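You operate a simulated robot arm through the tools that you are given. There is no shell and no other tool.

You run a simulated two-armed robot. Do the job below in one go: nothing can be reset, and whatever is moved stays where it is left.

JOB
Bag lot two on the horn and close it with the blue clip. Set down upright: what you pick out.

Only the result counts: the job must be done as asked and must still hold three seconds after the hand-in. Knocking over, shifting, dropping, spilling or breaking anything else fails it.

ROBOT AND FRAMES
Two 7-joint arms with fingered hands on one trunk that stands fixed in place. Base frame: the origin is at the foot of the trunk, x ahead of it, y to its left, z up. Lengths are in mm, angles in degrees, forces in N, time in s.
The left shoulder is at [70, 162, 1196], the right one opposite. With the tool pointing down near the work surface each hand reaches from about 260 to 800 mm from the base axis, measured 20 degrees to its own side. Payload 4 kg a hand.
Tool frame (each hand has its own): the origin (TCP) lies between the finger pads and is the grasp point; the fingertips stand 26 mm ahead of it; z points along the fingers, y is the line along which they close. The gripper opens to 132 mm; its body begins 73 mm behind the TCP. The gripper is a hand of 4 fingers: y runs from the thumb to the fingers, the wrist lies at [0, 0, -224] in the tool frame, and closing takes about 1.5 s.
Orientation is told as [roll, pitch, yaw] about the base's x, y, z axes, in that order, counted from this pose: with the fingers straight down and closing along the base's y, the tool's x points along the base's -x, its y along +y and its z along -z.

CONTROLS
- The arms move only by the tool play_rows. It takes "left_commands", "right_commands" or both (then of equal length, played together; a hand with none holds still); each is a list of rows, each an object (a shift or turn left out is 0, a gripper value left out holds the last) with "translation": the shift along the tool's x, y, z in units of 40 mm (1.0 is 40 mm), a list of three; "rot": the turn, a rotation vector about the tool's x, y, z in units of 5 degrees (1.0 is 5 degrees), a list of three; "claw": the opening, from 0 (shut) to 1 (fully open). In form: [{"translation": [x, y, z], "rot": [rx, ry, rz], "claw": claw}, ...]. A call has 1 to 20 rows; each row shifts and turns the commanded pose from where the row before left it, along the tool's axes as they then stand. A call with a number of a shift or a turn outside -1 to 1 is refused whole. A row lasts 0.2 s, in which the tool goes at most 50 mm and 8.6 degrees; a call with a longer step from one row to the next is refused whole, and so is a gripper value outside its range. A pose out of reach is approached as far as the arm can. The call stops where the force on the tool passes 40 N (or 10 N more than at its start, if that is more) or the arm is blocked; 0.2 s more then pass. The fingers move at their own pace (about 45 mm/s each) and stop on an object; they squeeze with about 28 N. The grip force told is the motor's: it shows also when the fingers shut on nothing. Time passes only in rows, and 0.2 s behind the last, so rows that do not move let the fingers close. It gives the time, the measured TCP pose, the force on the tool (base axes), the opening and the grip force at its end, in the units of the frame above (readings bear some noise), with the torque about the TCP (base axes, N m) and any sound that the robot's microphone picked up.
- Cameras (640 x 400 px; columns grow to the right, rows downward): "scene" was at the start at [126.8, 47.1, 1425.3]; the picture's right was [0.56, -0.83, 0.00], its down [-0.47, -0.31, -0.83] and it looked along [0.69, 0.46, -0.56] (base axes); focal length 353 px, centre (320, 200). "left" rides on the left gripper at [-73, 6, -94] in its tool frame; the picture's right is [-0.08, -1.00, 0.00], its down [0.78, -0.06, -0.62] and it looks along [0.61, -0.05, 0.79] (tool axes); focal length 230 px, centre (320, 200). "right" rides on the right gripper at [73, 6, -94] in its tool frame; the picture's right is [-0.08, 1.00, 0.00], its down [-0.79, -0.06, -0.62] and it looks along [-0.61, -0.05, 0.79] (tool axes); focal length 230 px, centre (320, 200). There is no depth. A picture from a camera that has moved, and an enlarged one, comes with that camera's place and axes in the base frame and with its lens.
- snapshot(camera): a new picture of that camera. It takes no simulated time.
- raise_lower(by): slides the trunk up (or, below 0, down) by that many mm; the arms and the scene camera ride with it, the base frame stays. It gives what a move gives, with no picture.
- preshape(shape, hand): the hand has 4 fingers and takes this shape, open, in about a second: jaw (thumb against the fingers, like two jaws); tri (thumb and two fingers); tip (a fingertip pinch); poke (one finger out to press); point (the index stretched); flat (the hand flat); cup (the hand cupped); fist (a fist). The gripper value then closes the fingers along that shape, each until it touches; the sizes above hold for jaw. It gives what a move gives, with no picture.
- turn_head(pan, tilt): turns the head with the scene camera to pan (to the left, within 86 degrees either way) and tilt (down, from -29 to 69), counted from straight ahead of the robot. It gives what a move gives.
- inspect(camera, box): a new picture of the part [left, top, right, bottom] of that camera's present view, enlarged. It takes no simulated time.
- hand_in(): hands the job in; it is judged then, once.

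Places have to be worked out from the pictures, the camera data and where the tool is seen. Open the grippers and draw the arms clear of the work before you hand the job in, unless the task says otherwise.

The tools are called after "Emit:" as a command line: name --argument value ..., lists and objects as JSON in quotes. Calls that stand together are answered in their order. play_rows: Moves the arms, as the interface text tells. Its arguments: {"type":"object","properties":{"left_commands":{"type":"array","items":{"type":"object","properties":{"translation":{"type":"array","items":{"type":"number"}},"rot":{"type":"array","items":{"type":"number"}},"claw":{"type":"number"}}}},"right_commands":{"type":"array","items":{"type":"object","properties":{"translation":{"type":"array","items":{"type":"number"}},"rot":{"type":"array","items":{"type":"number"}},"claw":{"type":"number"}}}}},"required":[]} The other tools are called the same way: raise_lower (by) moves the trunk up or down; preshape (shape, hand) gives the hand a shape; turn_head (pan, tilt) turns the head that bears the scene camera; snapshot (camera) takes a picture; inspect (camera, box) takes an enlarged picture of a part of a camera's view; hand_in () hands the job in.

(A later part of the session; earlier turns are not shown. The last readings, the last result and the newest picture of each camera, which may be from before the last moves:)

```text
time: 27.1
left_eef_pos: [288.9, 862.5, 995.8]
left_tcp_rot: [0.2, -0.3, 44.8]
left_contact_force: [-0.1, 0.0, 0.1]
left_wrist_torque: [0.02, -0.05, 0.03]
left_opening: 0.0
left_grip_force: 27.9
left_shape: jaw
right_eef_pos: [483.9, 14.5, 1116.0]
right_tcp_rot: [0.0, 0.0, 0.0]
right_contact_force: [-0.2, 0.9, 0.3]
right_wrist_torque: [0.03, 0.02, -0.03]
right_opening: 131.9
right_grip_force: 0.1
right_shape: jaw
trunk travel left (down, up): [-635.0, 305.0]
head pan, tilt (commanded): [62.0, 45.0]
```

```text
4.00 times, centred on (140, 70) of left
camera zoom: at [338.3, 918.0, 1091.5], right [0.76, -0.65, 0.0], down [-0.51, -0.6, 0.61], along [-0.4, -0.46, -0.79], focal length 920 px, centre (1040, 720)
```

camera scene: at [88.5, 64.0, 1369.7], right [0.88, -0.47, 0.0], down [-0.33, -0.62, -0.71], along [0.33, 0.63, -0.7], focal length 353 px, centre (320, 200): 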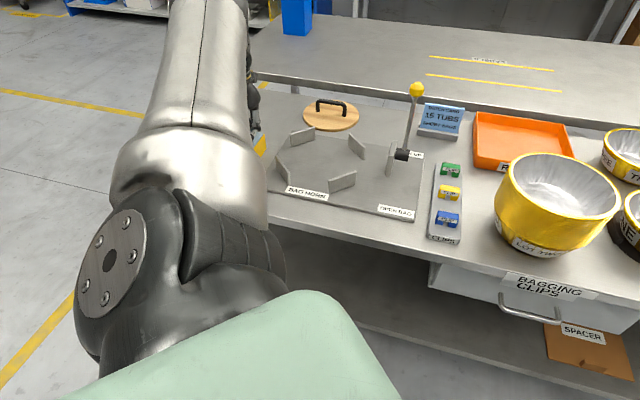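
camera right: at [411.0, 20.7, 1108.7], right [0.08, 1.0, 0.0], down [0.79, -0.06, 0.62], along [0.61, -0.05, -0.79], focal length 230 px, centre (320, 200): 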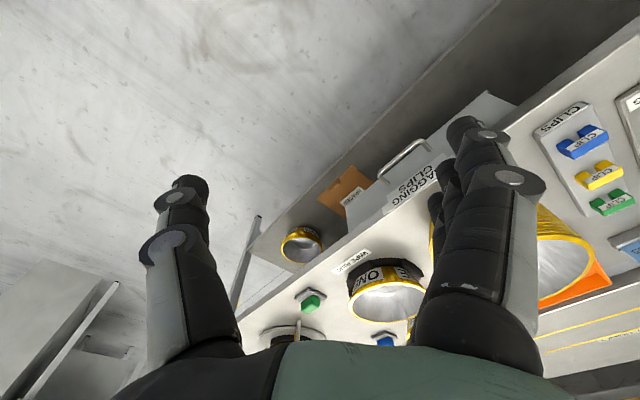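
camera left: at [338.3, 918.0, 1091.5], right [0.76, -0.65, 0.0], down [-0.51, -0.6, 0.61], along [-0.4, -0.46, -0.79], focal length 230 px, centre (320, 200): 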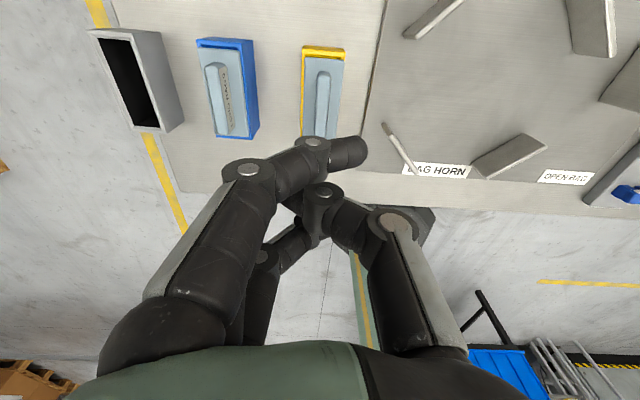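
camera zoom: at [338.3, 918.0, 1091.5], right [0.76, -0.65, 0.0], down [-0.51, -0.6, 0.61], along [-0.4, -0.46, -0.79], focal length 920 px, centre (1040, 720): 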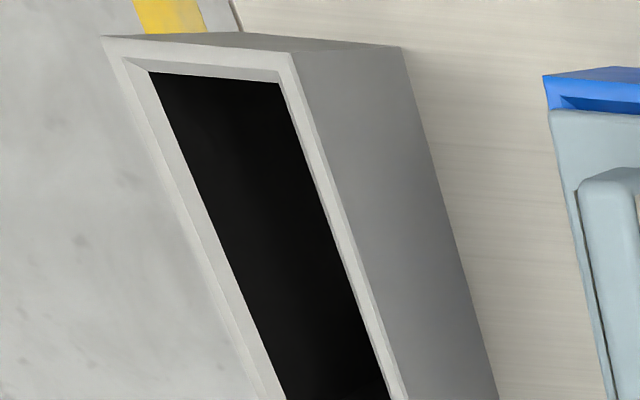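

The grey box is hollow and about the cassettes' footprint — possibly the feed slot. I'll grip the SHORT BAGS bar and try lifting it gently to learn whether it's a cassette: open to ~55 mm and descend around the bar.

Emit:
play_rows --left_commands '[{"translation": [0, 0, 0.9], "claw": 0.45}, {"translation": [0, 0, 0.9]}, {"translation": [0, 0, 0.9]}, {"translation": [0, 0, 0.3]}, {"translation": [0, 0, 0]}]'

Emit:
snapshot --camera "left"

```text
time: 28.2
left_eef_pos: [290.4, 862.5, 877.5]
left_tcp_rot: [0.0, -0.3, 44.8]
left_contact_force: [-0.2, 0.3, 0.0]
left_wrist_torque: [-0.01, -0.01, 0.04]
left_opening: 59.0
left_grip_force: 0.2
left_shape: jaw
right_eef_pos: [483.9, 14.3, 1116.7]
right_tcp_rot: [0.0, 0.1, 0.0]
right_contact_force: [0.0, -0.2, 0.3]
right_wrist_torque: [0.0, 0.0, -0.01]
right_opening: 131.8
right_grip_force: 0.0
right_shape: jaw
trunk travel left (down, up): [-635.0, 305.0]
head pan, tilt (commanded): [62.0, 45.0]
```

```text
taken
camera left: at [339.3, 918.1, 970.7], right [0.76, -0.65, 0.0], down [-0.51, -0.6, 0.61], along [-0.4, -0.46, -0.79], focal length 230 px, centre (320, 200)
```

left: 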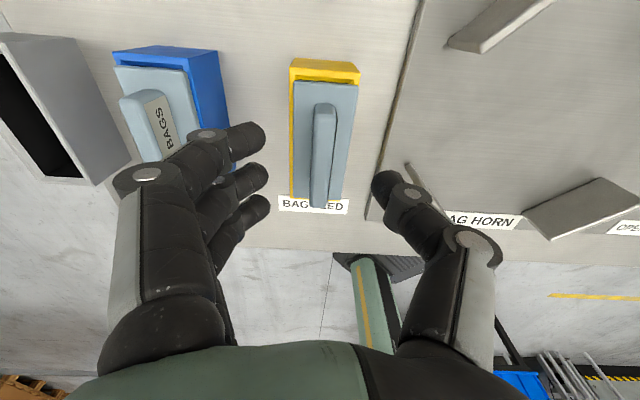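

The bar lies centred between thumb and fingers. I'll descend ~50 mm so the pads straddle it, then close gently on it.

Emit:
play_rows --left_commands '[{"translation": [0, 0, 0.6]}, {"translation": [0, 0, 0.4]}, {"translation": [0, 0, 0.2]}, {"claw": 0}, {}, {}, {}, {}]'

Emit:
snapshot --camera "left"

```text
time: 30.1
left_eef_pos: [290.0, 861.9, 831.9]
left_tcp_rot: [0.3, -0.5, 45.0]
left_contact_force: [-1.7, 11.7, 18.8]
left_wrist_torque: [0.52, 0.35, -0.07]
left_opening: 26.2
left_grip_force: 28.3
left_shape: jaw
right_eef_pos: [482.1, 14.3, 1116.4]
right_tcp_rot: [-0.1, 0.1, 0.0]
right_contact_force: [-0.6, 0.4, 0.2]
right_wrist_torque: [-0.05, 0.02, -0.01]
right_opening: 131.9
right_grip_force: 0.1
right_shape: jaw
trunk travel left (down, up): [-635.0, 305.0]
head pan, tilt (commanded): [62.0, 45.0]
```

```text
taken
camera left: at [338.4, 917.0, 926.7], right [0.76, -0.65, 0.0], down [-0.52, -0.6, 0.61], along [-0.4, -0.46, -0.79], focal length 230 px, centre (320, 200)
```

left: 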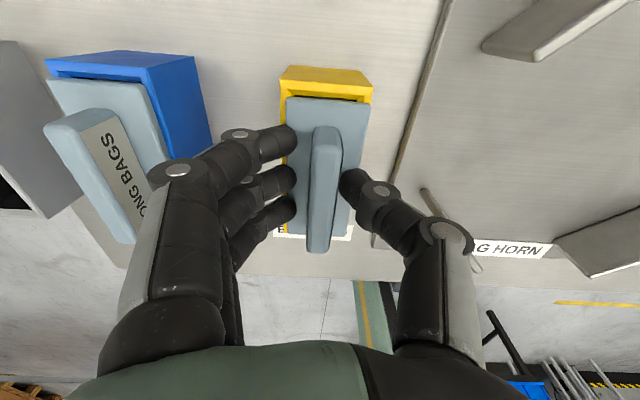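

The grip stopped at 26 mm with the tips bearing on the plate (18.8 N up). I'll ease up a few millimetres so the fingers can finish closing on the bar itself.

Emit:
play_rows --left_commands '[{"translation": [0, 0, -0.12], "claw": 0}, {}, {"translation": [0, 0, -0.05]}, {}, {}]'

Emit:
inspect --camera "left" --box '[220, 50, 420, 260]'

```text
time: 31.2
left_eef_pos: [289.7, 861.8, 834.8]
left_tcp_rot: [0.1, -0.1, 44.8]
left_contact_force: [-4.2, 3.6, -2.4]
left_wrist_torque: [0.21, 0.26, 0.03]
left_opening: 25.2
left_grip_force: 28.4
left_shape: jaw
right_eef_pos: [484.6, 15.6, 1117.0]
right_tcp_rot: [-0.1, -0.1, 0.0]
right_contact_force: [-0.2, -0.1, -0.7]
right_wrist_torque: [-0.01, 0.02, 0.01]
right_opening: 131.8
right_grip_force: 0.1
right_shape: jaw
trunk travel left (down, up): [-635.0, 305.0]
head pan, tilt (commanded): [62.0, 45.0]
```

```text
1.90 times, centred on (320, 155) of left
camera zoom: at [338.1, 917.1, 929.2], right [0.76, -0.65, 0.0], down [-0.51, -0.6, 0.61], along [-0.4, -0.47, -0.79], focal length 438 px, centre (320, 286)
```

zoom: 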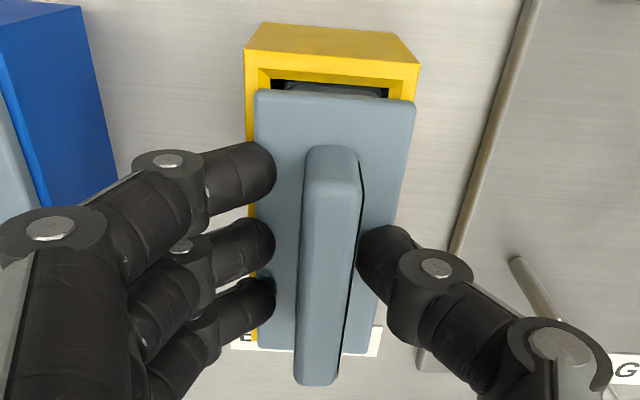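

The plate's far end now shows a dark gap, hinting it shifted or lifted slightly with the grip. I'll lift 20 mm slowly and look.

Emit:
play_rows --left_commands '[{"translation": [0, 0, -0.15], "claw": 0}, {"translation": [0, 0, -0.15]}, {"translation": [0, 0, -0.2]}, {}]'

Emit:
snapshot --camera "left"

Emit:
inspect --camera "left" --box '[220, 50, 420, 260]'

```text
time: 32.2
left_eef_pos: [289.5, 862.5, 855.8]
left_tcp_rot: [0.2, -0.3, 44.8]
left_contact_force: [-1.8, 1.4, -1.2]
left_wrist_torque: [0.13, 0.1, 0.12]
left_opening: 25.2
left_grip_force: 27.9
left_shape: jaw
right_eef_pos: [484.3, 15.5, 1116.0]
right_tcp_rot: [-0.1, 0.0, 0.0]
right_contact_force: [0.6, -0.5, -0.4]
right_wrist_torque: [0.02, -0.01, -0.05]
right_opening: 131.6
right_grip_force: 0.1
right_shape: jaw
trunk travel left (down, up): [-635.0, 305.0]
head pan, tilt (commanded): [62.0, 45.0]
```

```text
taken
camera left: at [338.7, 917.8, 950.9], right [0.76, -0.65, 0.0], down [-0.52, -0.6, 0.61], along [-0.4, -0.46, -0.79], focal length 230 px, centre (320, 200)
```

left: 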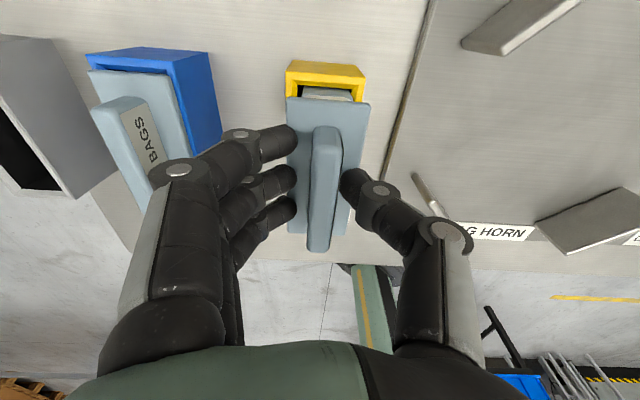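

```text
1.90 times, centred on (320, 155) of left
camera zoom: at [338.7, 917.8, 950.9], right [0.76, -0.65, 0.0], down [-0.52, -0.6, 0.61], along [-0.4, -0.46, -0.79], focal length 438 px, centre (320, 286)
```

zoom: 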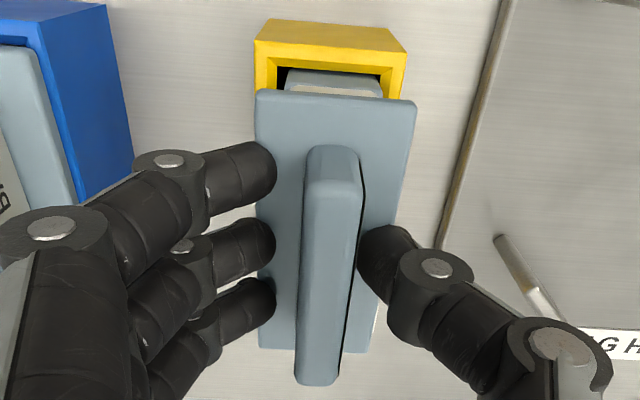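

The SHORT BAGS piece lifts out freely: it is a cassette with a body under the plate. I'll raise it clear to see its shape and the holder underneath.

Emit:
play_rows --left_commands '[{"translation": [0, 0, -0.6], "claw": 0}, {"translation": [0, 0, -0.8]}, {"translation": [0, 0, -0.8]}, {"translation": [0, 0, -0.4]}, {}]'

Emit:
snapshot --camera "left"

Emit:
turn_head --pan 75 --tilt 40

Emit:
snapshot --camera "scene"

```text
time: 33.5
left_eef_pos: [287.4, 860.9, 960.7]
left_tcp_rot: [0.1, -0.2, 44.9]
left_contact_force: [0.1, -0.3, -1.3]
left_wrist_torque: [0.01, 0.02, 0.02]
left_opening: 24.6
left_grip_force: 27.7
left_shape: jaw
right_eef_pos: [483.8, 15.6, 1116.2]
right_tcp_rot: [-0.1, 0.0, 0.0]
right_contact_force: [-0.3, -0.7, -0.1]
right_wrist_torque: [-0.01, -0.01, 0.02]
right_opening: 131.8
right_grip_force: 0.1
right_shape: jaw
trunk travel left (down, up): [-635.0, 305.0]
head pan, tilt (commanded): [62.0, 45.0]
```

```text
taken
camera left: at [337.3, 916.1, 1055.1], right [0.76, -0.65, 0.0], down [-0.51, -0.6, 0.61], along [-0.4, -0.46, -0.79], focal length 230 px, centre (320, 200)
```

left: 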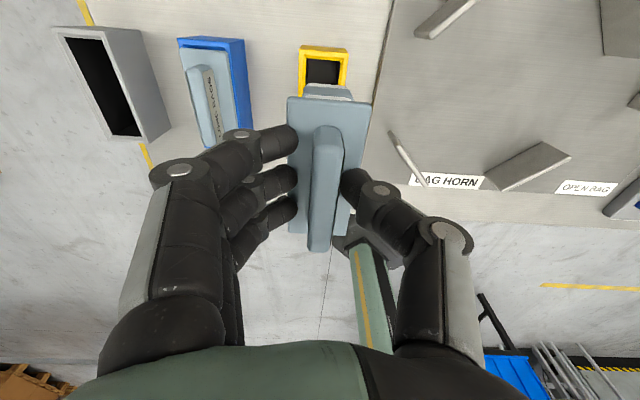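

```text
time: 34.2
left_eef_pos: [290.0, 860.6, 961.1]
left_tcp_rot: [0.1, -0.4, 44.9]
left_contact_force: [-0.1, -0.1, -1.1]
left_wrist_torque: [0.02, 0.05, 0.04]
left_opening: 24.9
left_grip_force: 28.2
left_shape: jaw
right_eef_pos: [484.8, 16.0, 1116.0]
right_tcp_rot: [0.0, 0.0, 0.1]
right_contact_force: [0.2, -0.2, -0.4]
right_wrist_torque: [-0.02, -0.03, 0.01]
right_opening: 132.0
right_grip_force: 0.3
right_shape: jaw
trunk travel left (down, up): [-635.0, 305.0]
head pan, tilt (commanded): [75.0, 40.0]
```

```text
taken
camera scene: at [75.4, 80.2, 1376.4], right [0.97, -0.26, 0.0], down [-0.17, -0.62, -0.77], along [0.2, 0.74, -0.64], focal length 353 px, centre (320, 200)
```

scene: 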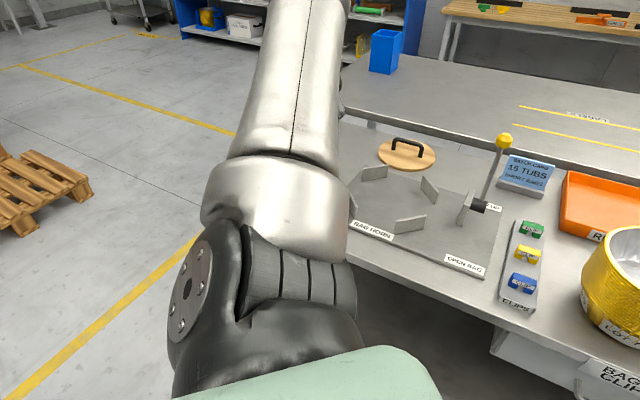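

The empty yellow holder has the same black-lined slot as the grey box, so the grey box is likely the actual feed slot. I'll zoom to measure the grey slot's position and the cassette's body.

Emit:
inspect --camera "left" --box '[40, 10, 200, 150]'

Emit:
inspect --camera "left" --box '[260, 30, 400, 260]'

```text
2.86 times, centred on (120, 80) of left
camera zoom: at [337.4, 915.9, 1055.2], right [0.76, -0.65, 0.0], down [-0.51, -0.6, 0.61], along [-0.4, -0.46, -0.79], focal length 657 px, centre (891, 543)
```

zoom: 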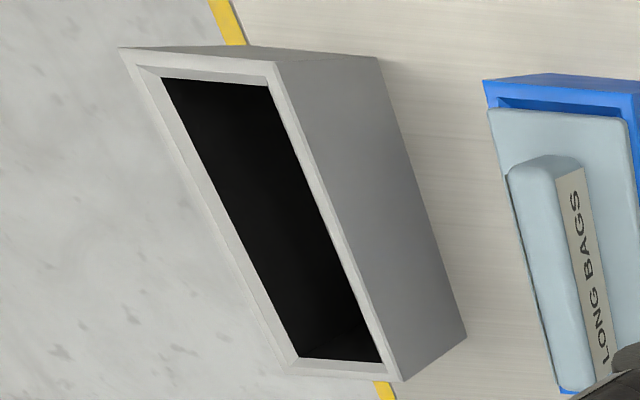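

```text
1.74 times, centred on (330, 145) of left
camera zoom: at [337.4, 915.9, 1055.2], right [0.76, -0.65, 0.0], down [-0.51, -0.6, 0.61], along [-0.4, -0.46, -0.79], focal length 400 px, centre (303, 296)
```

zoom: 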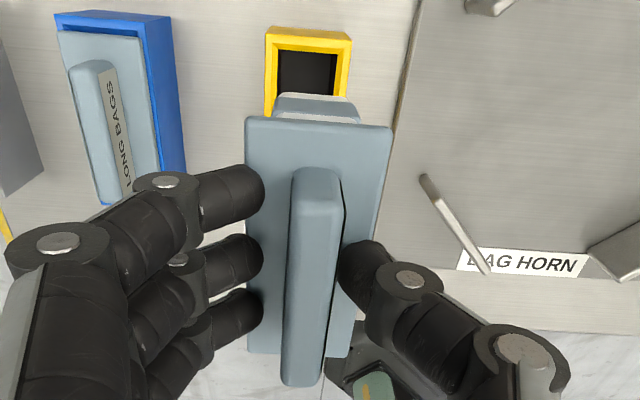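

The grey slot has the same size as the yellow and blue holders but sits near [136, 1012], about 850 mm from the left shoulder — likely too far. Before deciding, I'll bring the cassette in front of the head camera to inspect it from the side.

Emit:
play_rows --left_commands '[{"translation": [0.42, -0.91, -0.43], "claw": 0}, {"translation": [0.42, -0.91, -0.43]}, {"translation": [0.42, -0.91, -0.43]}, {"translation": [0.42, -0.91, -0.43]}, {"translation": [0.42, -0.91, -0.43]}, {"translation": [0.42, -0.91, -0.43]}, {"translation": [0.42, -0.91, -0.43]}]'

Emit:
turn_head --pan 58 --tilt 40

Emit:
snapshot --camera "scene"

```text
time: 35.8
left_eef_pos: [386.7, 596.0, 1080.6]
left_tcp_rot: [0.2, -0.2, 44.9]
left_contact_force: [0.2, 0.0, -1.0]
left_wrist_torque: [0.05, -0.01, 0.02]
left_opening: 24.6
left_grip_force: 27.5
left_shape: jaw
right_eef_pos: [485.0, 14.3, 1115.4]
right_tcp_rot: [0.0, 0.1, 0.0]
right_contact_force: [0.3, -0.4, -0.9]
right_wrist_torque: [0.03, -0.03, -0.01]
right_opening: 131.8
right_grip_force: 0.1
right_shape: jaw
trunk travel left (down, up): [-635.0, 305.0]
head pan, tilt (commanded): [75.0, 40.0]
```

```text
time: 36.6
left_eef_pos: [386.1, 600.0, 1079.0]
left_tcp_rot: [0.2, -0.3, 44.9]
left_contact_force: [0.1, -0.6, -1.7]
left_wrist_torque: [-0.01, -0.02, -0.01]
left_opening: 24.4
left_grip_force: 27.8
left_shape: jaw
right_eef_pos: [484.7, 15.3, 1115.7]
right_tcp_rot: [-0.1, 0.0, 0.1]
right_contact_force: [0.0, 0.2, 0.3]
right_wrist_torque: [-0.02, 0.04, 0.02]
right_opening: 132.0
right_grip_force: 0.1
right_shape: jaw
trunk travel left (down, up): [-635.0, 305.0]
head pan, tilt (commanded): [58.0, 40.0]
```

```text
taken
camera scene: at [98.5, 70.5, 1376.4], right [0.85, -0.53, 0.0], down [-0.34, -0.55, -0.77], along [0.41, 0.65, -0.64], focal length 353 px, centre (320, 200)
```

scene: 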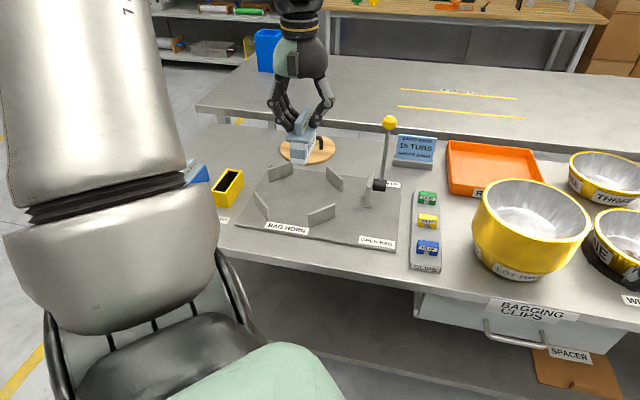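

Emit:
inspect --camera "scene" --box '[260, 60, 360, 170]'

Emit:
inspect --camera "scene" --box '[280, 105, 330, 165]'

Emit:
inspect --camera "scene" --box '[180, 150, 260, 230]'

```text
3.64 times, centred on (310, 115) of scene
camera zoom: at [98.5, 70.5, 1376.4], right [0.85, -0.53, 0.0], down [-0.34, -0.55, -0.77], along [0.41, 0.65, -0.64], focal length 1283 px, centre (356, 509)
```

zoom: 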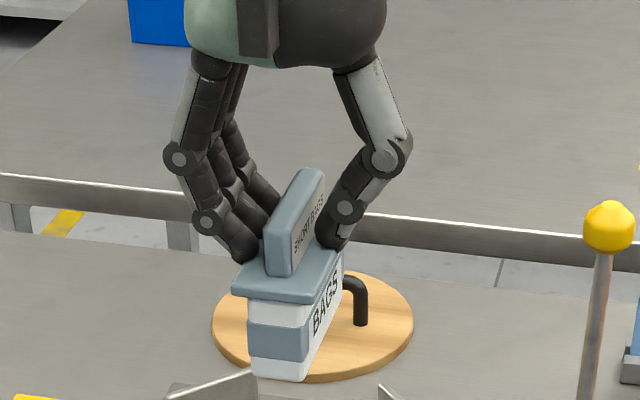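

```text
6.67 times, centred on (305, 135) of scene
camera zoom: at [98.5, 70.5, 1376.4], right [0.85, -0.53, 0.0], down [-0.34, -0.55, -0.77], along [0.41, 0.65, -0.64], focal length 2353 px, centre (420, 633)
```

zoom: 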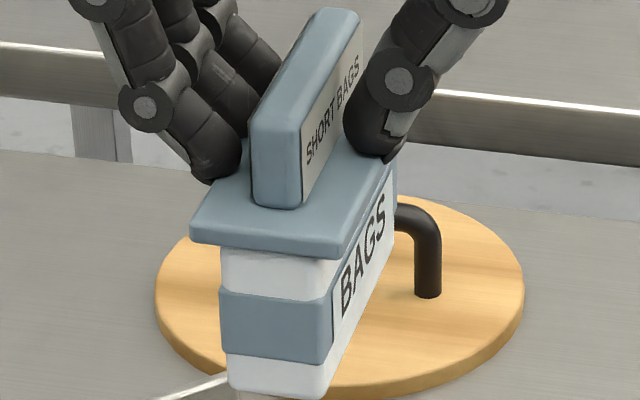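

```text
5.00 times, centred on (220, 190) of scene
camera zoom: at [98.5, 70.5, 1376.4], right [0.85, -0.53, 0.0], down [-0.34, -0.55, -0.77], along [0.41, 0.65, -0.64], focal length 1764 px, centre (820, 250)
```

zoom: 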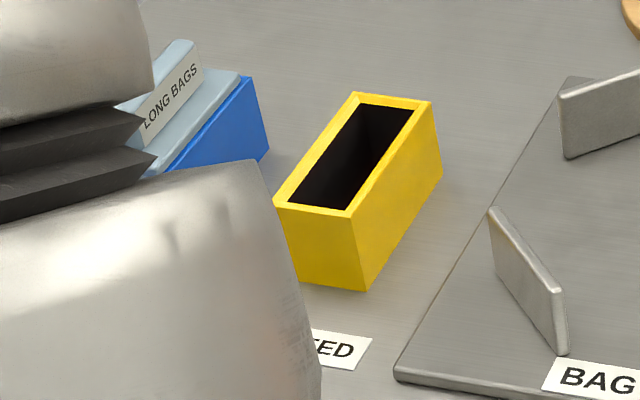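

It's a bag pack marked "BAGS" that just sits in its holder, and the BAG FEED label stands exactly in front of the yellow holder it came from — so the yellow holder is the feed and the short bags were already loaded, as the card wants. I'll retrace the exact path and put the pack back.

Emit:
play_rows --left_commands '[{"translation": [-0.42, 0.91, 0.43], "claw": 0}, {"translation": [-0.42, 0.91, 0.43]}, {"translation": [-0.42, 0.91, 0.43]}, {"translation": [-0.42, 0.91, 0.43]}, {"translation": [-0.42, 0.91, 0.43]}, {"translation": [-0.42, 0.91, 0.43]}, {"translation": [-0.42, 0.91, 0.43]}, {}]'

Emit:
inspect --camera "left" --box '[260, 30, 400, 260]'

```text
time: 38.4
left_eef_pos: [288.1, 855.9, 961.9]
left_tcp_rot: [0.2, -0.3, 44.8]
left_contact_force: [0.2, -1.0, -1.0]
left_wrist_torque: [0.03, 0.01, 0.02]
left_opening: 24.5
left_grip_force: 27.7
left_shape: jaw
right_eef_pos: [484.4, 14.2, 1115.2]
right_tcp_rot: [0.0, 0.0, 0.0]
right_contact_force: [0.1, -0.4, -0.8]
right_wrist_torque: [0.01, 0.0, 0.04]
right_opening: 131.9
right_grip_force: 0.0
right_shape: jaw
trunk travel left (down, up): [-635.0, 305.0]
head pan, tilt (commanded): [58.0, 40.0]
```

```text
1.74 times, centred on (330, 145) of left
camera zoom: at [337.6, 911.3, 1056.2], right [0.76, -0.65, 0.0], down [-0.51, -0.6, 0.61], along [-0.4, -0.46, -0.79], focal length 400 px, centre (303, 296)
```

zoom: 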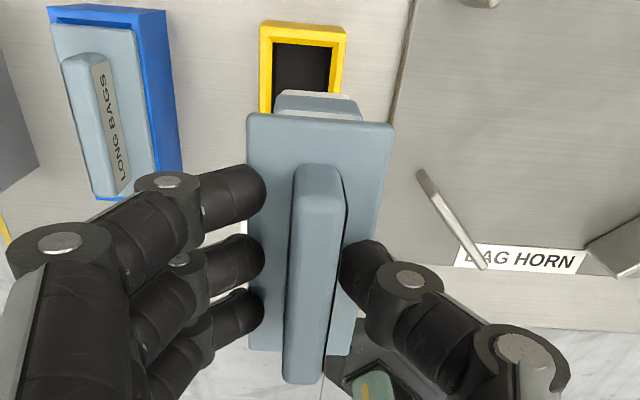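

Compared with the earlier picture at the same height, the hand is about 4.6 mm short in y. I'll correct that and compare again before lowering.

Emit:
play_rows --left_commands '[{"translation": [-0.078, 0.085, 0], "claw": 0}, {}, {}]'

Emit:
inspect --camera "left" --box '[260, 30, 400, 260]'

```text
time: 39.2
left_eef_pos: [289.6, 863.4, 960.2]
left_tcp_rot: [0.1, -0.2, 44.8]
left_contact_force: [0.0, -0.5, -1.2]
left_wrist_torque: [0.0, -0.03, -0.01]
left_opening: 24.6
left_grip_force: 28.1
left_shape: jaw
right_eef_pos: [484.1, 16.7, 1115.9]
right_tcp_rot: [-0.1, 0.0, 0.0]
right_contact_force: [-0.1, 0.7, 0.5]
right_wrist_torque: [0.03, 0.0, 0.0]
right_opening: 131.9
right_grip_force: 0.1
right_shape: jaw
trunk travel left (down, up): [-635.0, 305.0]
head pan, tilt (commanded): [58.0, 40.0]
```

```text
1.74 times, centred on (330, 145) of left
camera zoom: at [338.2, 918.6, 1054.5], right [0.76, -0.65, 0.0], down [-0.51, -0.6, 0.61], along [-0.4, -0.46, -0.79], focal length 400 px, centre (303, 296)
```

zoom: 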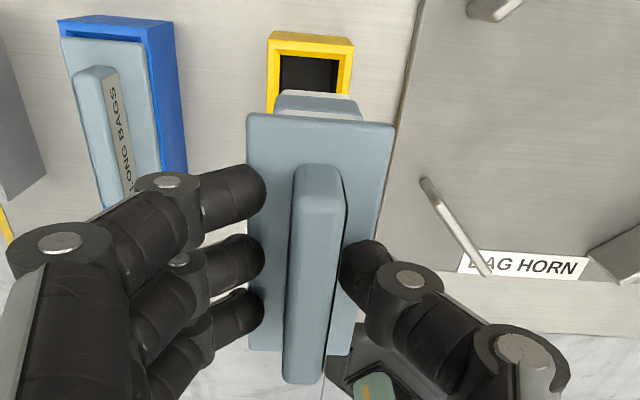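

The arm had still been settling, so now it's about 2.7 mm past. I'll take that back and let it settle before comparing again.

Emit:
play_rows --left_commands '[{"translation": [0.062, -0.034, 0], "claw": 0}, {}, {}, {}]'

Emit:
inspect --camera "left" --box '[260, 30, 400, 260]'

```text
time: 40.2
left_eef_pos: [288.8, 860.8, 959.9]
left_tcp_rot: [0.2, -0.3, 44.9]
left_contact_force: [-0.7, 1.1, -2.6]
left_wrist_torque: [0.03, 0.0, 0.0]
left_opening: 24.3
left_grip_force: 27.7
left_shape: jaw
right_eef_pos: [482.8, 15.4, 1115.7]
right_tcp_rot: [0.0, 0.0, 0.1]
right_contact_force: [-0.8, -0.4, -1.3]
right_wrist_torque: [-0.02, 0.01, 0.01]
right_opening: 131.7
right_grip_force: 0.1
right_shape: jaw
trunk travel left (down, up): [-635.0, 305.0]
head pan, tilt (commanded): [58.0, 40.0]
```

```text
1.74 times, centred on (330, 145) of left
camera zoom: at [337.5, 916.6, 1055.0], right [0.76, -0.65, 0.0], down [-0.51, -0.6, 0.61], along [-0.4, -0.46, -0.79], focal length 400 px, centre (303, 296)
```

zoom: 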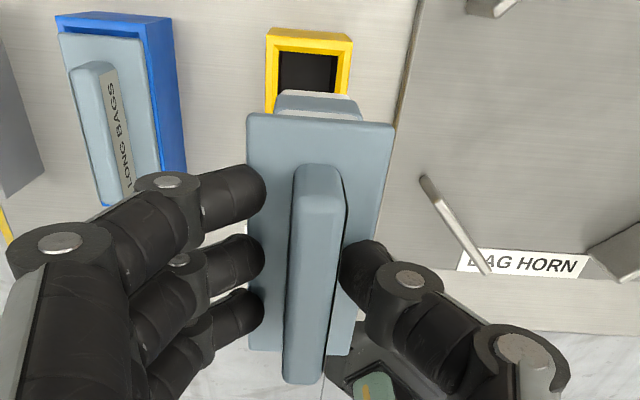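

The picture now matches the original within a pixel or so. I'll lower to just above the slot mouth and check alignment there before inserting.

Emit:
play_rows --left_commands '[{"translation": [0, 0, 0.8], "claw": 0}, {"translation": [0, 0, 0.7]}, {"translation": [0, 0, 0.3]}, {}, {}]'

Emit:
inspect --camera "left" --box '[260, 30, 400, 130]'

Emit:
inspect --camera "scene" --box '[180, 120, 300, 220]'

```text
time: 41.4
left_eef_pos: [289.2, 863.6, 888.6]
left_tcp_rot: [0.1, -0.4, 44.9]
left_contact_force: [0.4, 0.3, -0.9]
left_wrist_torque: [0.02, 0.0, -0.02]
left_opening: 24.2
left_grip_force: 28.2
left_shape: jaw
right_eef_pos: [483.8, 15.9, 1116.2]
right_tcp_rot: [0.0, 0.0, 0.0]
right_contact_force: [0.1, 0.4, 0.0]
right_wrist_torque: [-0.01, 0.01, -0.03]
right_opening: 131.8
right_grip_force: 0.0
right_shape: jaw
trunk travel left (down, up): [-635.0, 305.0]
head pan, tilt (commanded): [58.0, 40.0]
```

```text
4.00 times, centred on (330, 80) of left
camera zoom: at [337.6, 918.7, 982.2], right [0.76, -0.65, 0.0], down [-0.51, -0.6, 0.61], along [-0.4, -0.46, -0.79], focal length 920 px, centre (280, 680)
```

zoom: 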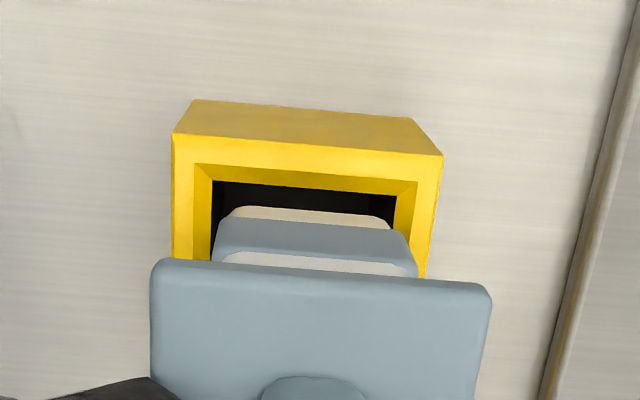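

```text
4.00 times, centred on (240, 170) of scene
camera zoom: at [98.5, 70.2, 1376.5], right [0.85, -0.53, 0.0], down [-0.34, -0.55, -0.77], along [0.41, 0.65, -0.64], focal length 1412 px, centre (640, 320)
```

zoom: 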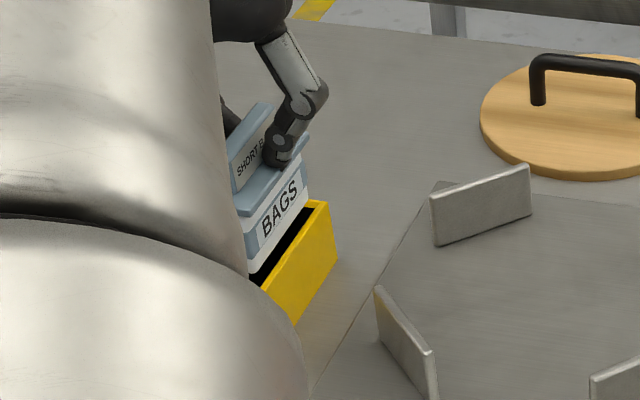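

The body is lined up inside the slot mouth with a few millimetres on each side. I'll lower it in slowly.

Emit:
play_rows --left_commands '[{"translation": [0, 0, 0.25], "claw": 0}, {"translation": [0, 0, 0.25]}, {"translation": [0, 0, 0.25]}, {"translation": [0, 0, 0.25]}, {}, {}]'

Emit:
inspect --camera "left" --box '[240, 30, 400, 130]'

```text
time: 42.8
left_eef_pos: [289.5, 863.4, 848.2]
left_tcp_rot: [0.1, -0.3, 45.0]
left_contact_force: [-1.3, -1.8, -1.2]
left_wrist_torque: [-0.09, 0.09, 0.01]
left_opening: 24.1
left_grip_force: 28.4
left_shape: jaw
right_eef_pos: [484.1, 15.1, 1115.8]
right_tcp_rot: [0.1, 0.0, 0.0]
right_contact_force: [0.0, -0.4, -0.6]
right_wrist_torque: [-0.02, -0.02, 0.02]
right_opening: 131.6
right_grip_force: 0.1
right_shape: jaw
trunk travel left (down, up): [-635.0, 305.0]
head pan, tilt (commanded): [58.0, 40.0]
```

```text
4.00 times, centred on (320, 80) of left
camera zoom: at [338.1, 919.7, 942.3], right [0.76, -0.65, 0.0], down [-0.51, -0.6, 0.61], along [-0.4, -0.46, -0.79], focal length 920 px, centre (320, 680)
```

zoom: 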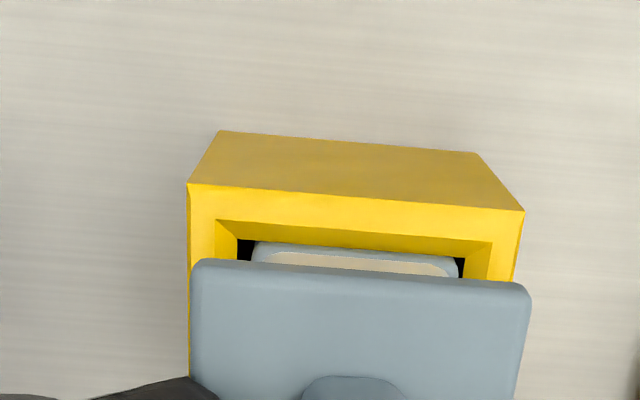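

It is sliding in with almost no resistance. I'll lower the last ~14 mm until it seats.

Emit:
play_rows --left_commands '[{"translation": [0, 0, 0.15], "claw": 0}, {"translation": [0, 0, 0.12]}, {"translation": [0, 0, 0.1]}, {}, {}]'

Emit:
inspect --camera "left" --box '[220, 50, 420, 260]'

```text
time: 44.0
left_eef_pos: [289.2, 864.6, 833.5]
left_tcp_rot: [0.0, -0.3, 44.9]
left_contact_force: [0.8, 0.4, 2.2]
left_wrist_torque: [-0.12, 0.05, -0.02]
left_opening: 23.9
left_grip_force: 27.9
left_shape: jaw
right_eef_pos: [483.1, 15.0, 1117.0]
right_tcp_rot: [0.0, 0.0, 0.1]
right_contact_force: [0.2, 0.8, -0.2]
right_wrist_torque: [0.0, 0.02, 0.03]
right_opening: 131.9
right_grip_force: 0.0
right_shape: jaw
trunk travel left (down, up): [-635.0, 305.0]
head pan, tilt (commanded): [58.0, 40.0]
```

```text
1.90 times, centred on (320, 155) of left
camera zoom: at [337.9, 919.4, 927.8], right [0.76, -0.65, 0.0], down [-0.51, -0.6, 0.61], along [-0.4, -0.46, -0.79], focal length 438 px, centre (320, 286)
```

zoom: 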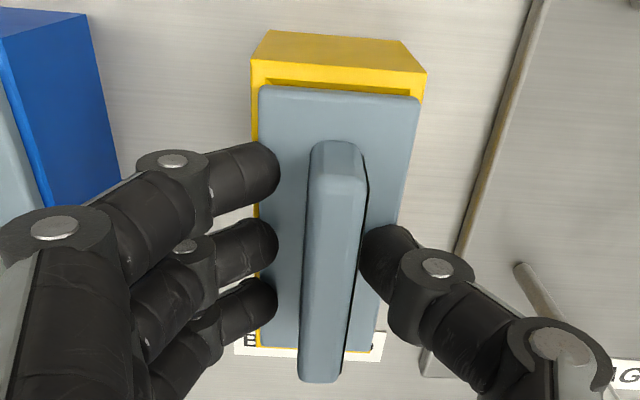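

The pack is seated again (upward force +2 N, plate flush). I'll open the fingers and rise straight up.

Emit:
play_rows --left_commands '[{"claw": 0.45}, {}, {}, {}, {"translation": [0, 0, -0.6]}, {"translation": [0, 0, -1]}, {"translation": [0, 0, -1]}, {"translation": [0, 0, -1]}]'

Emit:
inspect --camera "left" --box '[60, 0, 400, 220]'

```text
time: 45.8
left_eef_pos: [288.4, 863.8, 977.5]
left_tcp_rot: [0.1, -0.3, 44.8]
left_contact_force: [-0.1, -0.8, 0.0]
left_wrist_torque: [0.0, -0.02, 0.01]
left_opening: 58.7
left_grip_force: 0.0
left_shape: jaw
right_eef_pos: [483.3, 13.7, 1116.2]
right_tcp_rot: [0.0, 0.0, 0.0]
right_contact_force: [-0.7, 0.5, -0.8]
right_wrist_torque: [0.01, 0.0, 0.03]
right_opening: 131.8
right_grip_force: 0.1
right_shape: jaw
trunk travel left (down, up): [-635.0, 305.0]
head pan, tilt (commanded): [58.0, 40.0]
```

```text
1.82 times, centred on (230, 110) of left
camera zoom: at [337.0, 918.7, 1071.9], right [0.76, -0.65, 0.0], down [-0.51, -0.6, 0.61], along [-0.4, -0.46, -0.79], focal length 418 px, centre (484, 364)
```

zoom: 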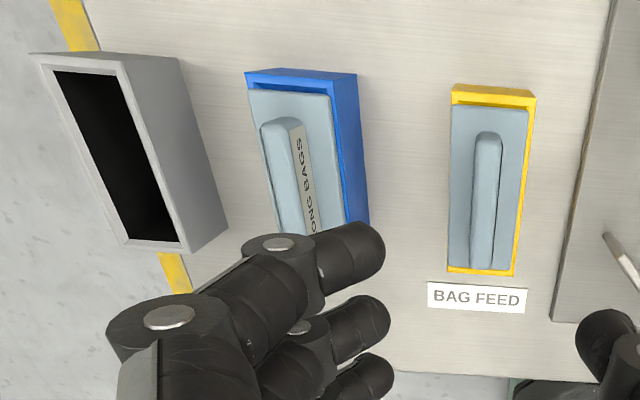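

The BAG FEED label does stand right at the yellow holder, and the pack is back as it was. Next is the lever: I'll carry the left hand across the table toward the near side of the knob, staying above everything.

Emit:
play_rows --left_commands '[{"translation": [0, -0.5, -0.8]}, {"translation": [0.05, -0.95, -0.1]}, {"translation": [0.05, -0.95, 0]}, {"translation": [0.05, -0.95, 0]}, {"translation": [0.05, -0.95, 0]}, {"translation": [0.05, -0.95, 0]}, {"translation": [0.05, -0.95, 0]}, {"translation": [0.05, -0.95, 0]}, {"translation": [0.05, -0.95, 0]}, {"translation": [0.05, -0.95, 0]}, {"translation": [0.05, -0.95, 0]}]'

Emit:
turn_head --pan 45 --tilt 35

Emit:
snapshot --camera "scene"

Emit:
snapshot --camera "left"

```text
time: 48.2
left_eef_pos: [560.3, 565.7, 1012.2]
left_tcp_rot: [0.2, -0.4, 44.9]
left_contact_force: [-0.7, 0.4, -0.6]
left_wrist_torque: [-0.01, 0.05, 0.02]
left_opening: 58.9
left_grip_force: 0.1
left_shape: jaw
right_eef_pos: [483.9, 15.4, 1115.8]
right_tcp_rot: [0.0, 0.1, 0.0]
right_contact_force: [0.7, 0.0, 0.1]
right_wrist_torque: [-0.03, 0.02, -0.02]
right_opening: 131.9
right_grip_force: 0.0
right_shape: jaw
trunk travel left (down, up): [-635.0, 305.0]
head pan, tilt (commanded): [58.0, 40.0]
```

```text
time: 49.0
left_eef_pos: [558.6, 566.4, 1012.3]
left_tcp_rot: [0.1, -0.3, 44.9]
left_contact_force: [-0.2, -1.0, 1.0]
left_wrist_torque: [0.0, 0.02, -0.01]
left_opening: 58.9
left_grip_force: 0.2
left_shape: jaw
right_eef_pos: [484.0, 14.7, 1116.6]
right_tcp_rot: [0.0, 0.1, -0.2]
right_contact_force: [-0.7, -0.4, 0.6]
right_wrist_torque: [-0.04, -0.01, 0.0]
right_opening: 131.9
right_grip_force: 0.0
right_shape: jaw
trunk travel left (down, up): [-635.0, 305.0]
head pan, tilt (commanded): [45.0, 35.0]
```

```text
taken
camera scene: at [115.3, 60.4, 1384.0], right [0.71, -0.71, 0.0], down [-0.41, -0.41, -0.82], along [0.58, 0.58, -0.57], focal length 353 px, centre (320, 200)
```

scene: 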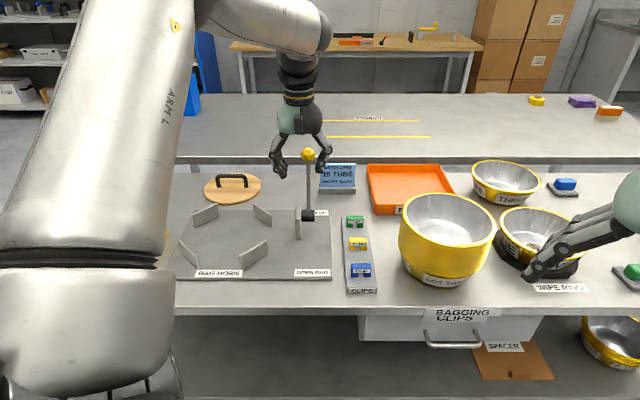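

```text
taken
camera left: at [607.1, 622.6, 1106.5], right [0.76, -0.65, 0.0], down [-0.51, -0.6, 0.61], along [-0.4, -0.46, -0.79], focal length 230 px, centre (320, 200)
```

left: 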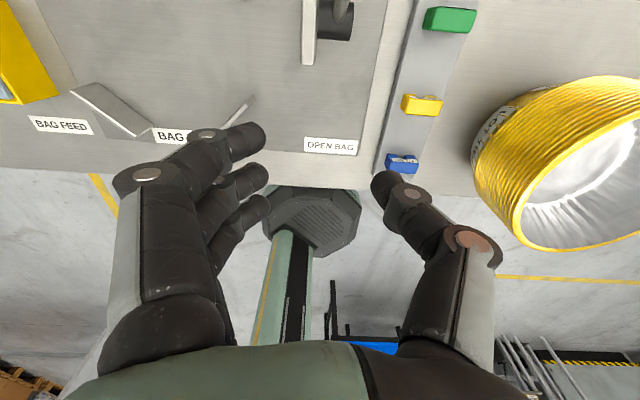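

From pan 45° the bench is square in view: knob at about [646, 633, 975], lever leaning ~10° toward DRAW UP. I'll tilt the hand 30° outward (for reach) and shift it in line with the knob.

Emit:
play_rows --left_commands '[{"translation": [0, -0.06, 0], "rot": [0, -1, 0]}, {"translation": [0, -0.06, 0], "rot": [0, -1, 0]}, {"translation": [0, -0.06, 0], "rot": [0, -1, 0]}, {"translation": [0, -0.06, 0], "rot": [0, -1, 0]}, {"translation": [0, -0.06, 0], "rot": [0, -1, 0]}, {"translation": [0, -0.06, 0], "rot": [0, -1, 0]}]'

Emit:
snapshot --camera "left"

Emit:
inspect --camera "scene" --box '[220, 60, 400, 230]'

```text
time: 50.4
left_eef_pos: [567.6, 555.0, 1012.1]
left_tcp_rot: [0.1, -30.4, 44.8]
left_contact_force: [0.5, -0.7, 0.5]
left_wrist_torque: [-0.01, -0.03, -0.01]
left_opening: 58.8
left_grip_force: 0.0
left_shape: jaw
right_eef_pos: [484.2, 14.4, 1115.4]
right_tcp_rot: [0.0, 0.1, 0.0]
right_contact_force: [0.1, -1.4, -0.5]
right_wrist_torque: [0.03, 0.03, 0.0]
right_opening: 132.1
right_grip_force: 0.1
right_shape: jaw
trunk travel left (down, up): [-635.0, 305.0]
head pan, tilt (commanded): [45.0, 35.0]
```

```text
taken
camera left: at [576.0, 570.6, 1131.1], right [0.75, -0.66, 0.04], down [-0.66, -0.74, 0.13], along [-0.06, -0.13, -0.99], focal length 230 px, centre (320, 200)
```

left: 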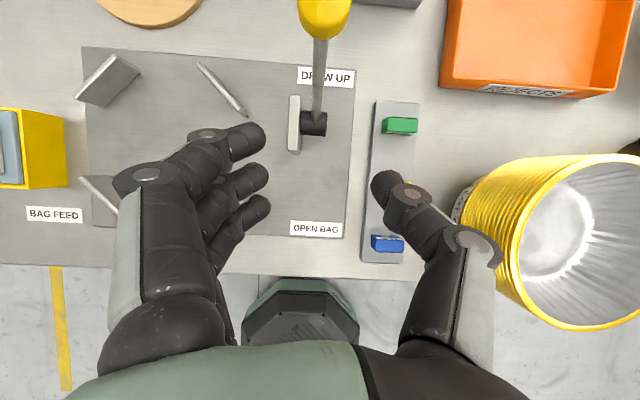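

```text
2.35 times, centred on (310, 145) of scene
camera zoom: at [115.4, 59.9, 1384.1], right [0.71, -0.71, 0.0], down [-0.41, -0.41, -0.82], along [0.58, 0.58, -0.57], focal length 830 px, centre (344, 329)
```

zoom: 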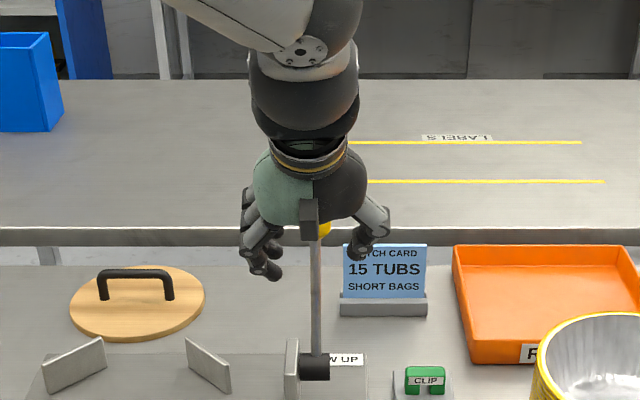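

The wrist camera now looks almost straight down over the bench and shows the tray label. I'll zoom into that label and into the stack from this side.

Emit:
inspect --camera "left" --box '[470, 75, 580, 110]'

Emit:
inspect --camera "left" --box '[440, 140, 640, 340]'

Emit:
inspect --camera "left" --box '[440, 150, 540, 220]'

```text
5.82 times, centred on (525, 92) of left
camera zoom: at [576.0, 570.6, 1131.1], right [0.75, -0.66, 0.04], down [-0.66, -0.74, 0.13], along [-0.06, -0.13, -0.99], focal length 1339 px, centre (-873, 826)
```

zoom: 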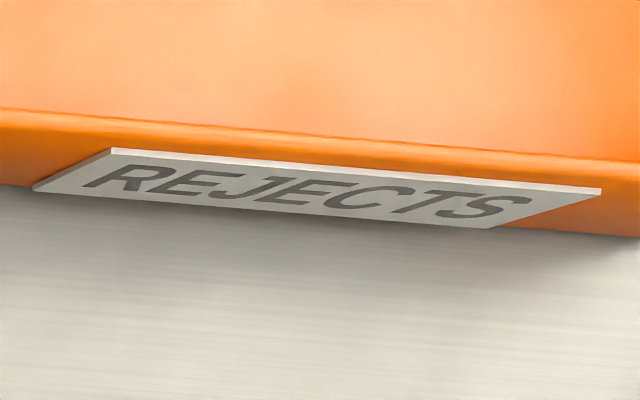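

```text
2.00 times, centred on (540, 240) of left
camera zoom: at [576.0, 570.6, 1131.1], right [0.75, -0.66, 0.04], down [-0.66, -0.74, 0.13], along [-0.06, -0.13, -0.99], focal length 460 px, centre (-120, 120)
```

zoom: 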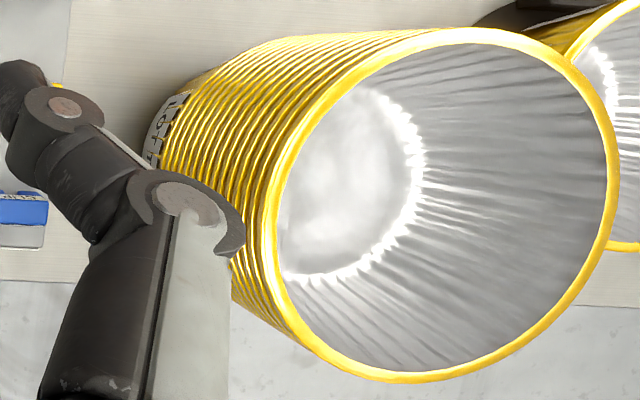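

```text
5.71 times, centred on (490, 185) of left
camera zoom: at [576.0, 570.6, 1131.1], right [0.75, -0.66, 0.04], down [-0.66, -0.74, 0.13], along [-0.06, -0.13, -0.99], focal length 1315 px, centre (-651, 286)
```

zoom: 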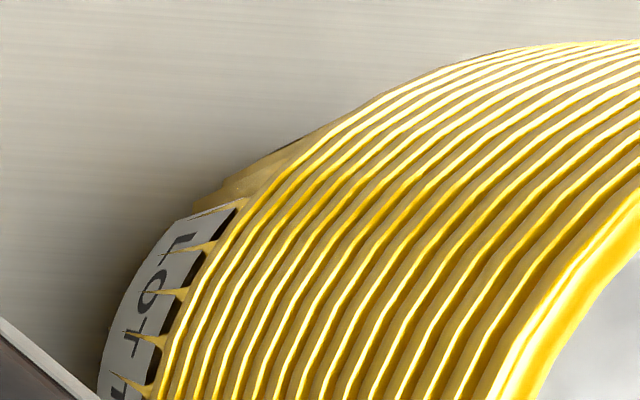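

The tray reads "REJECTS". This angle gives another good look at the rims; I'll zoom in hard to recount once more and check for any odd one.

Emit:
inspect --camera "left" --box '[460, 195, 500, 220]'

Emit:
inspect --camera "left" --box '[495, 195, 535, 220]'

Emit:
inspect --camera "left" --box '[500, 150, 540, 175]'

Emit:
inspect --camera "left" --box '[540, 150, 640, 212]'

```text
16.00 times, centred on (480, 208) of left
camera zoom: at [576.0, 570.6, 1131.1], right [0.75, -0.66, 0.04], down [-0.66, -0.74, 0.13], along [-0.06, -0.13, -0.99], focal length 3681 px, centre (-2240, 80)
```

zoom: 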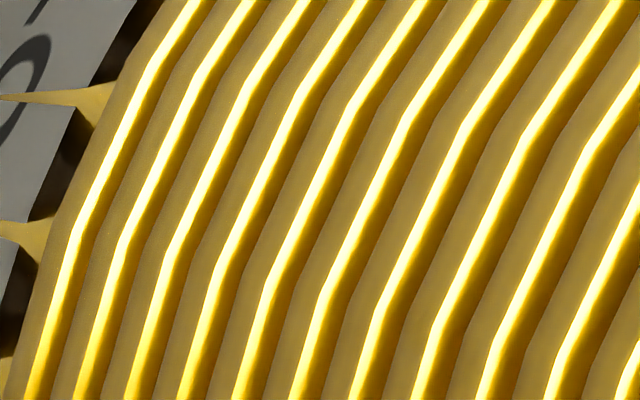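

```text
16.00 times, centred on (515, 208) of left
camera zoom: at [576.0, 570.6, 1131.1], right [0.75, -0.66, 0.04], down [-0.66, -0.74, 0.13], along [-0.06, -0.13, -0.99], focal length 3681 px, centre (-2800, 80)
```

zoom: 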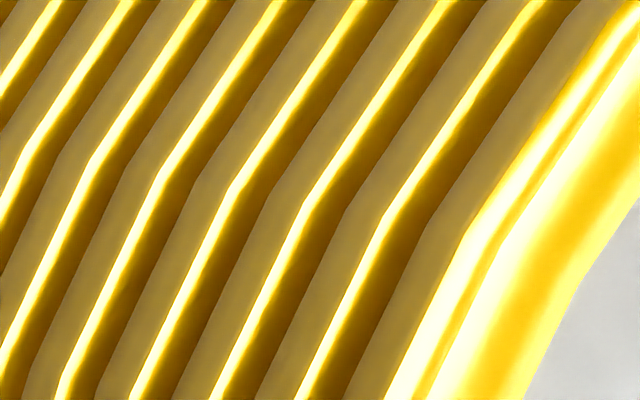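

```text
16.00 times, centred on (520, 162) of left
camera zoom: at [576.0, 570.6, 1131.1], right [0.75, -0.66, 0.04], down [-0.66, -0.74, 0.13], along [-0.06, -0.13, -0.99], focal length 3681 px, centre (-2880, 800)
```

zoom: 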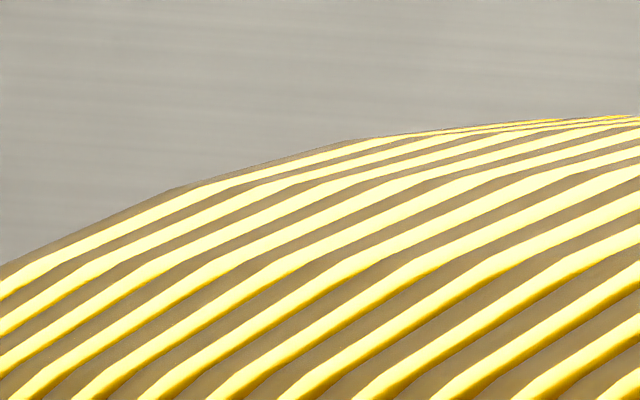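

```text
6.40 times, centred on (590, 181) of left
camera zoom: at [576.0, 570.6, 1131.1], right [0.75, -0.66, 0.04], down [-0.66, -0.74, 0.13], along [-0.06, -0.13, -0.99], focal length 1472 px, centre (-1408, 322)
```

zoom: 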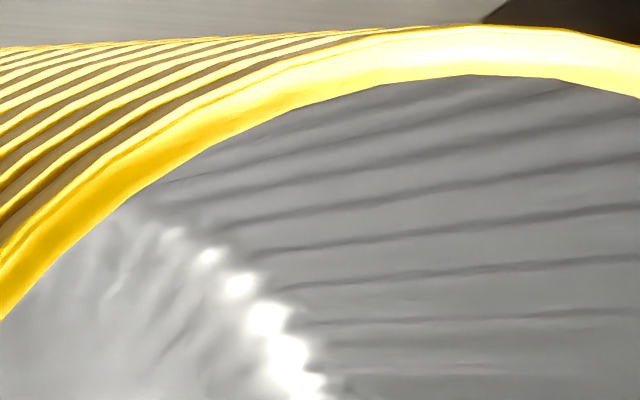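

All views agree: exactly 15 evenly spaced rims. Back to the lever: I'll line the tilted hand up on an approach axis to the knob (forward-up first), then check the view before closing in.

Emit:
play_rows --left_commands '[{"translation": [-0.96, 0, 0]}, {"translation": [-0.96, 0, 0]}, {"translation": [0, 0, 0.5]}, {}]'

Emit:
snapshot --camera "left"

Emit:
inspect --camera "scene" --box '[220, 60, 400, 230]'

```text
time: 51.4
left_eef_pos: [621.7, 608.4, 1034.6]
left_tcp_rot: [0.0, -30.4, 44.9]
left_contact_force: [0.1, -0.1, 0.0]
left_wrist_torque: [-0.01, -0.02, 0.0]
left_opening: 58.7
left_grip_force: 0.0
left_shape: jaw
right_eef_pos: [483.7, 15.8, 1117.2]
right_tcp_rot: [0.0, 0.0, -0.1]
right_contact_force: [0.2, -0.4, 0.0]
right_wrist_torque: [0.02, -0.04, -0.01]
right_opening: 132.0
right_grip_force: 0.1
right_shape: jaw
trunk travel left (down, up): [-635.0, 305.0]
head pan, tilt (commanded): [45.0, 35.0]
```

```text
taken
camera left: at [630.7, 624.4, 1152.1], right [0.75, -0.66, 0.04], down [-0.66, -0.74, 0.14], along [-0.06, -0.13, -0.99], focal length 230 px, centre (320, 200)
```

left: 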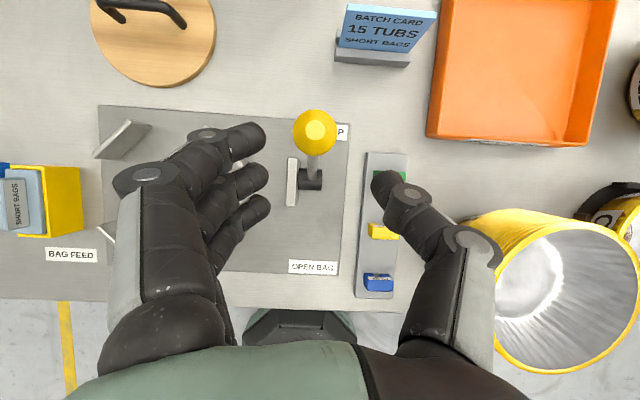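

```text
2.35 times, centred on (310, 145) of scene
camera zoom: at [115.3, 59.8, 1384.1], right [0.71, -0.71, 0.0], down [-0.41, -0.41, -0.82], along [0.58, 0.58, -0.57], focal length 830 px, centre (344, 329)
```

zoom: 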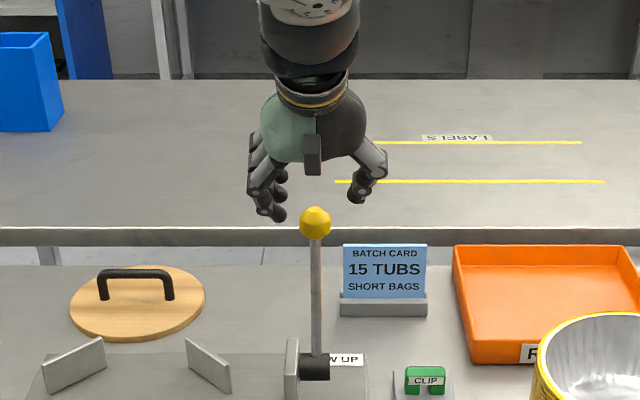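

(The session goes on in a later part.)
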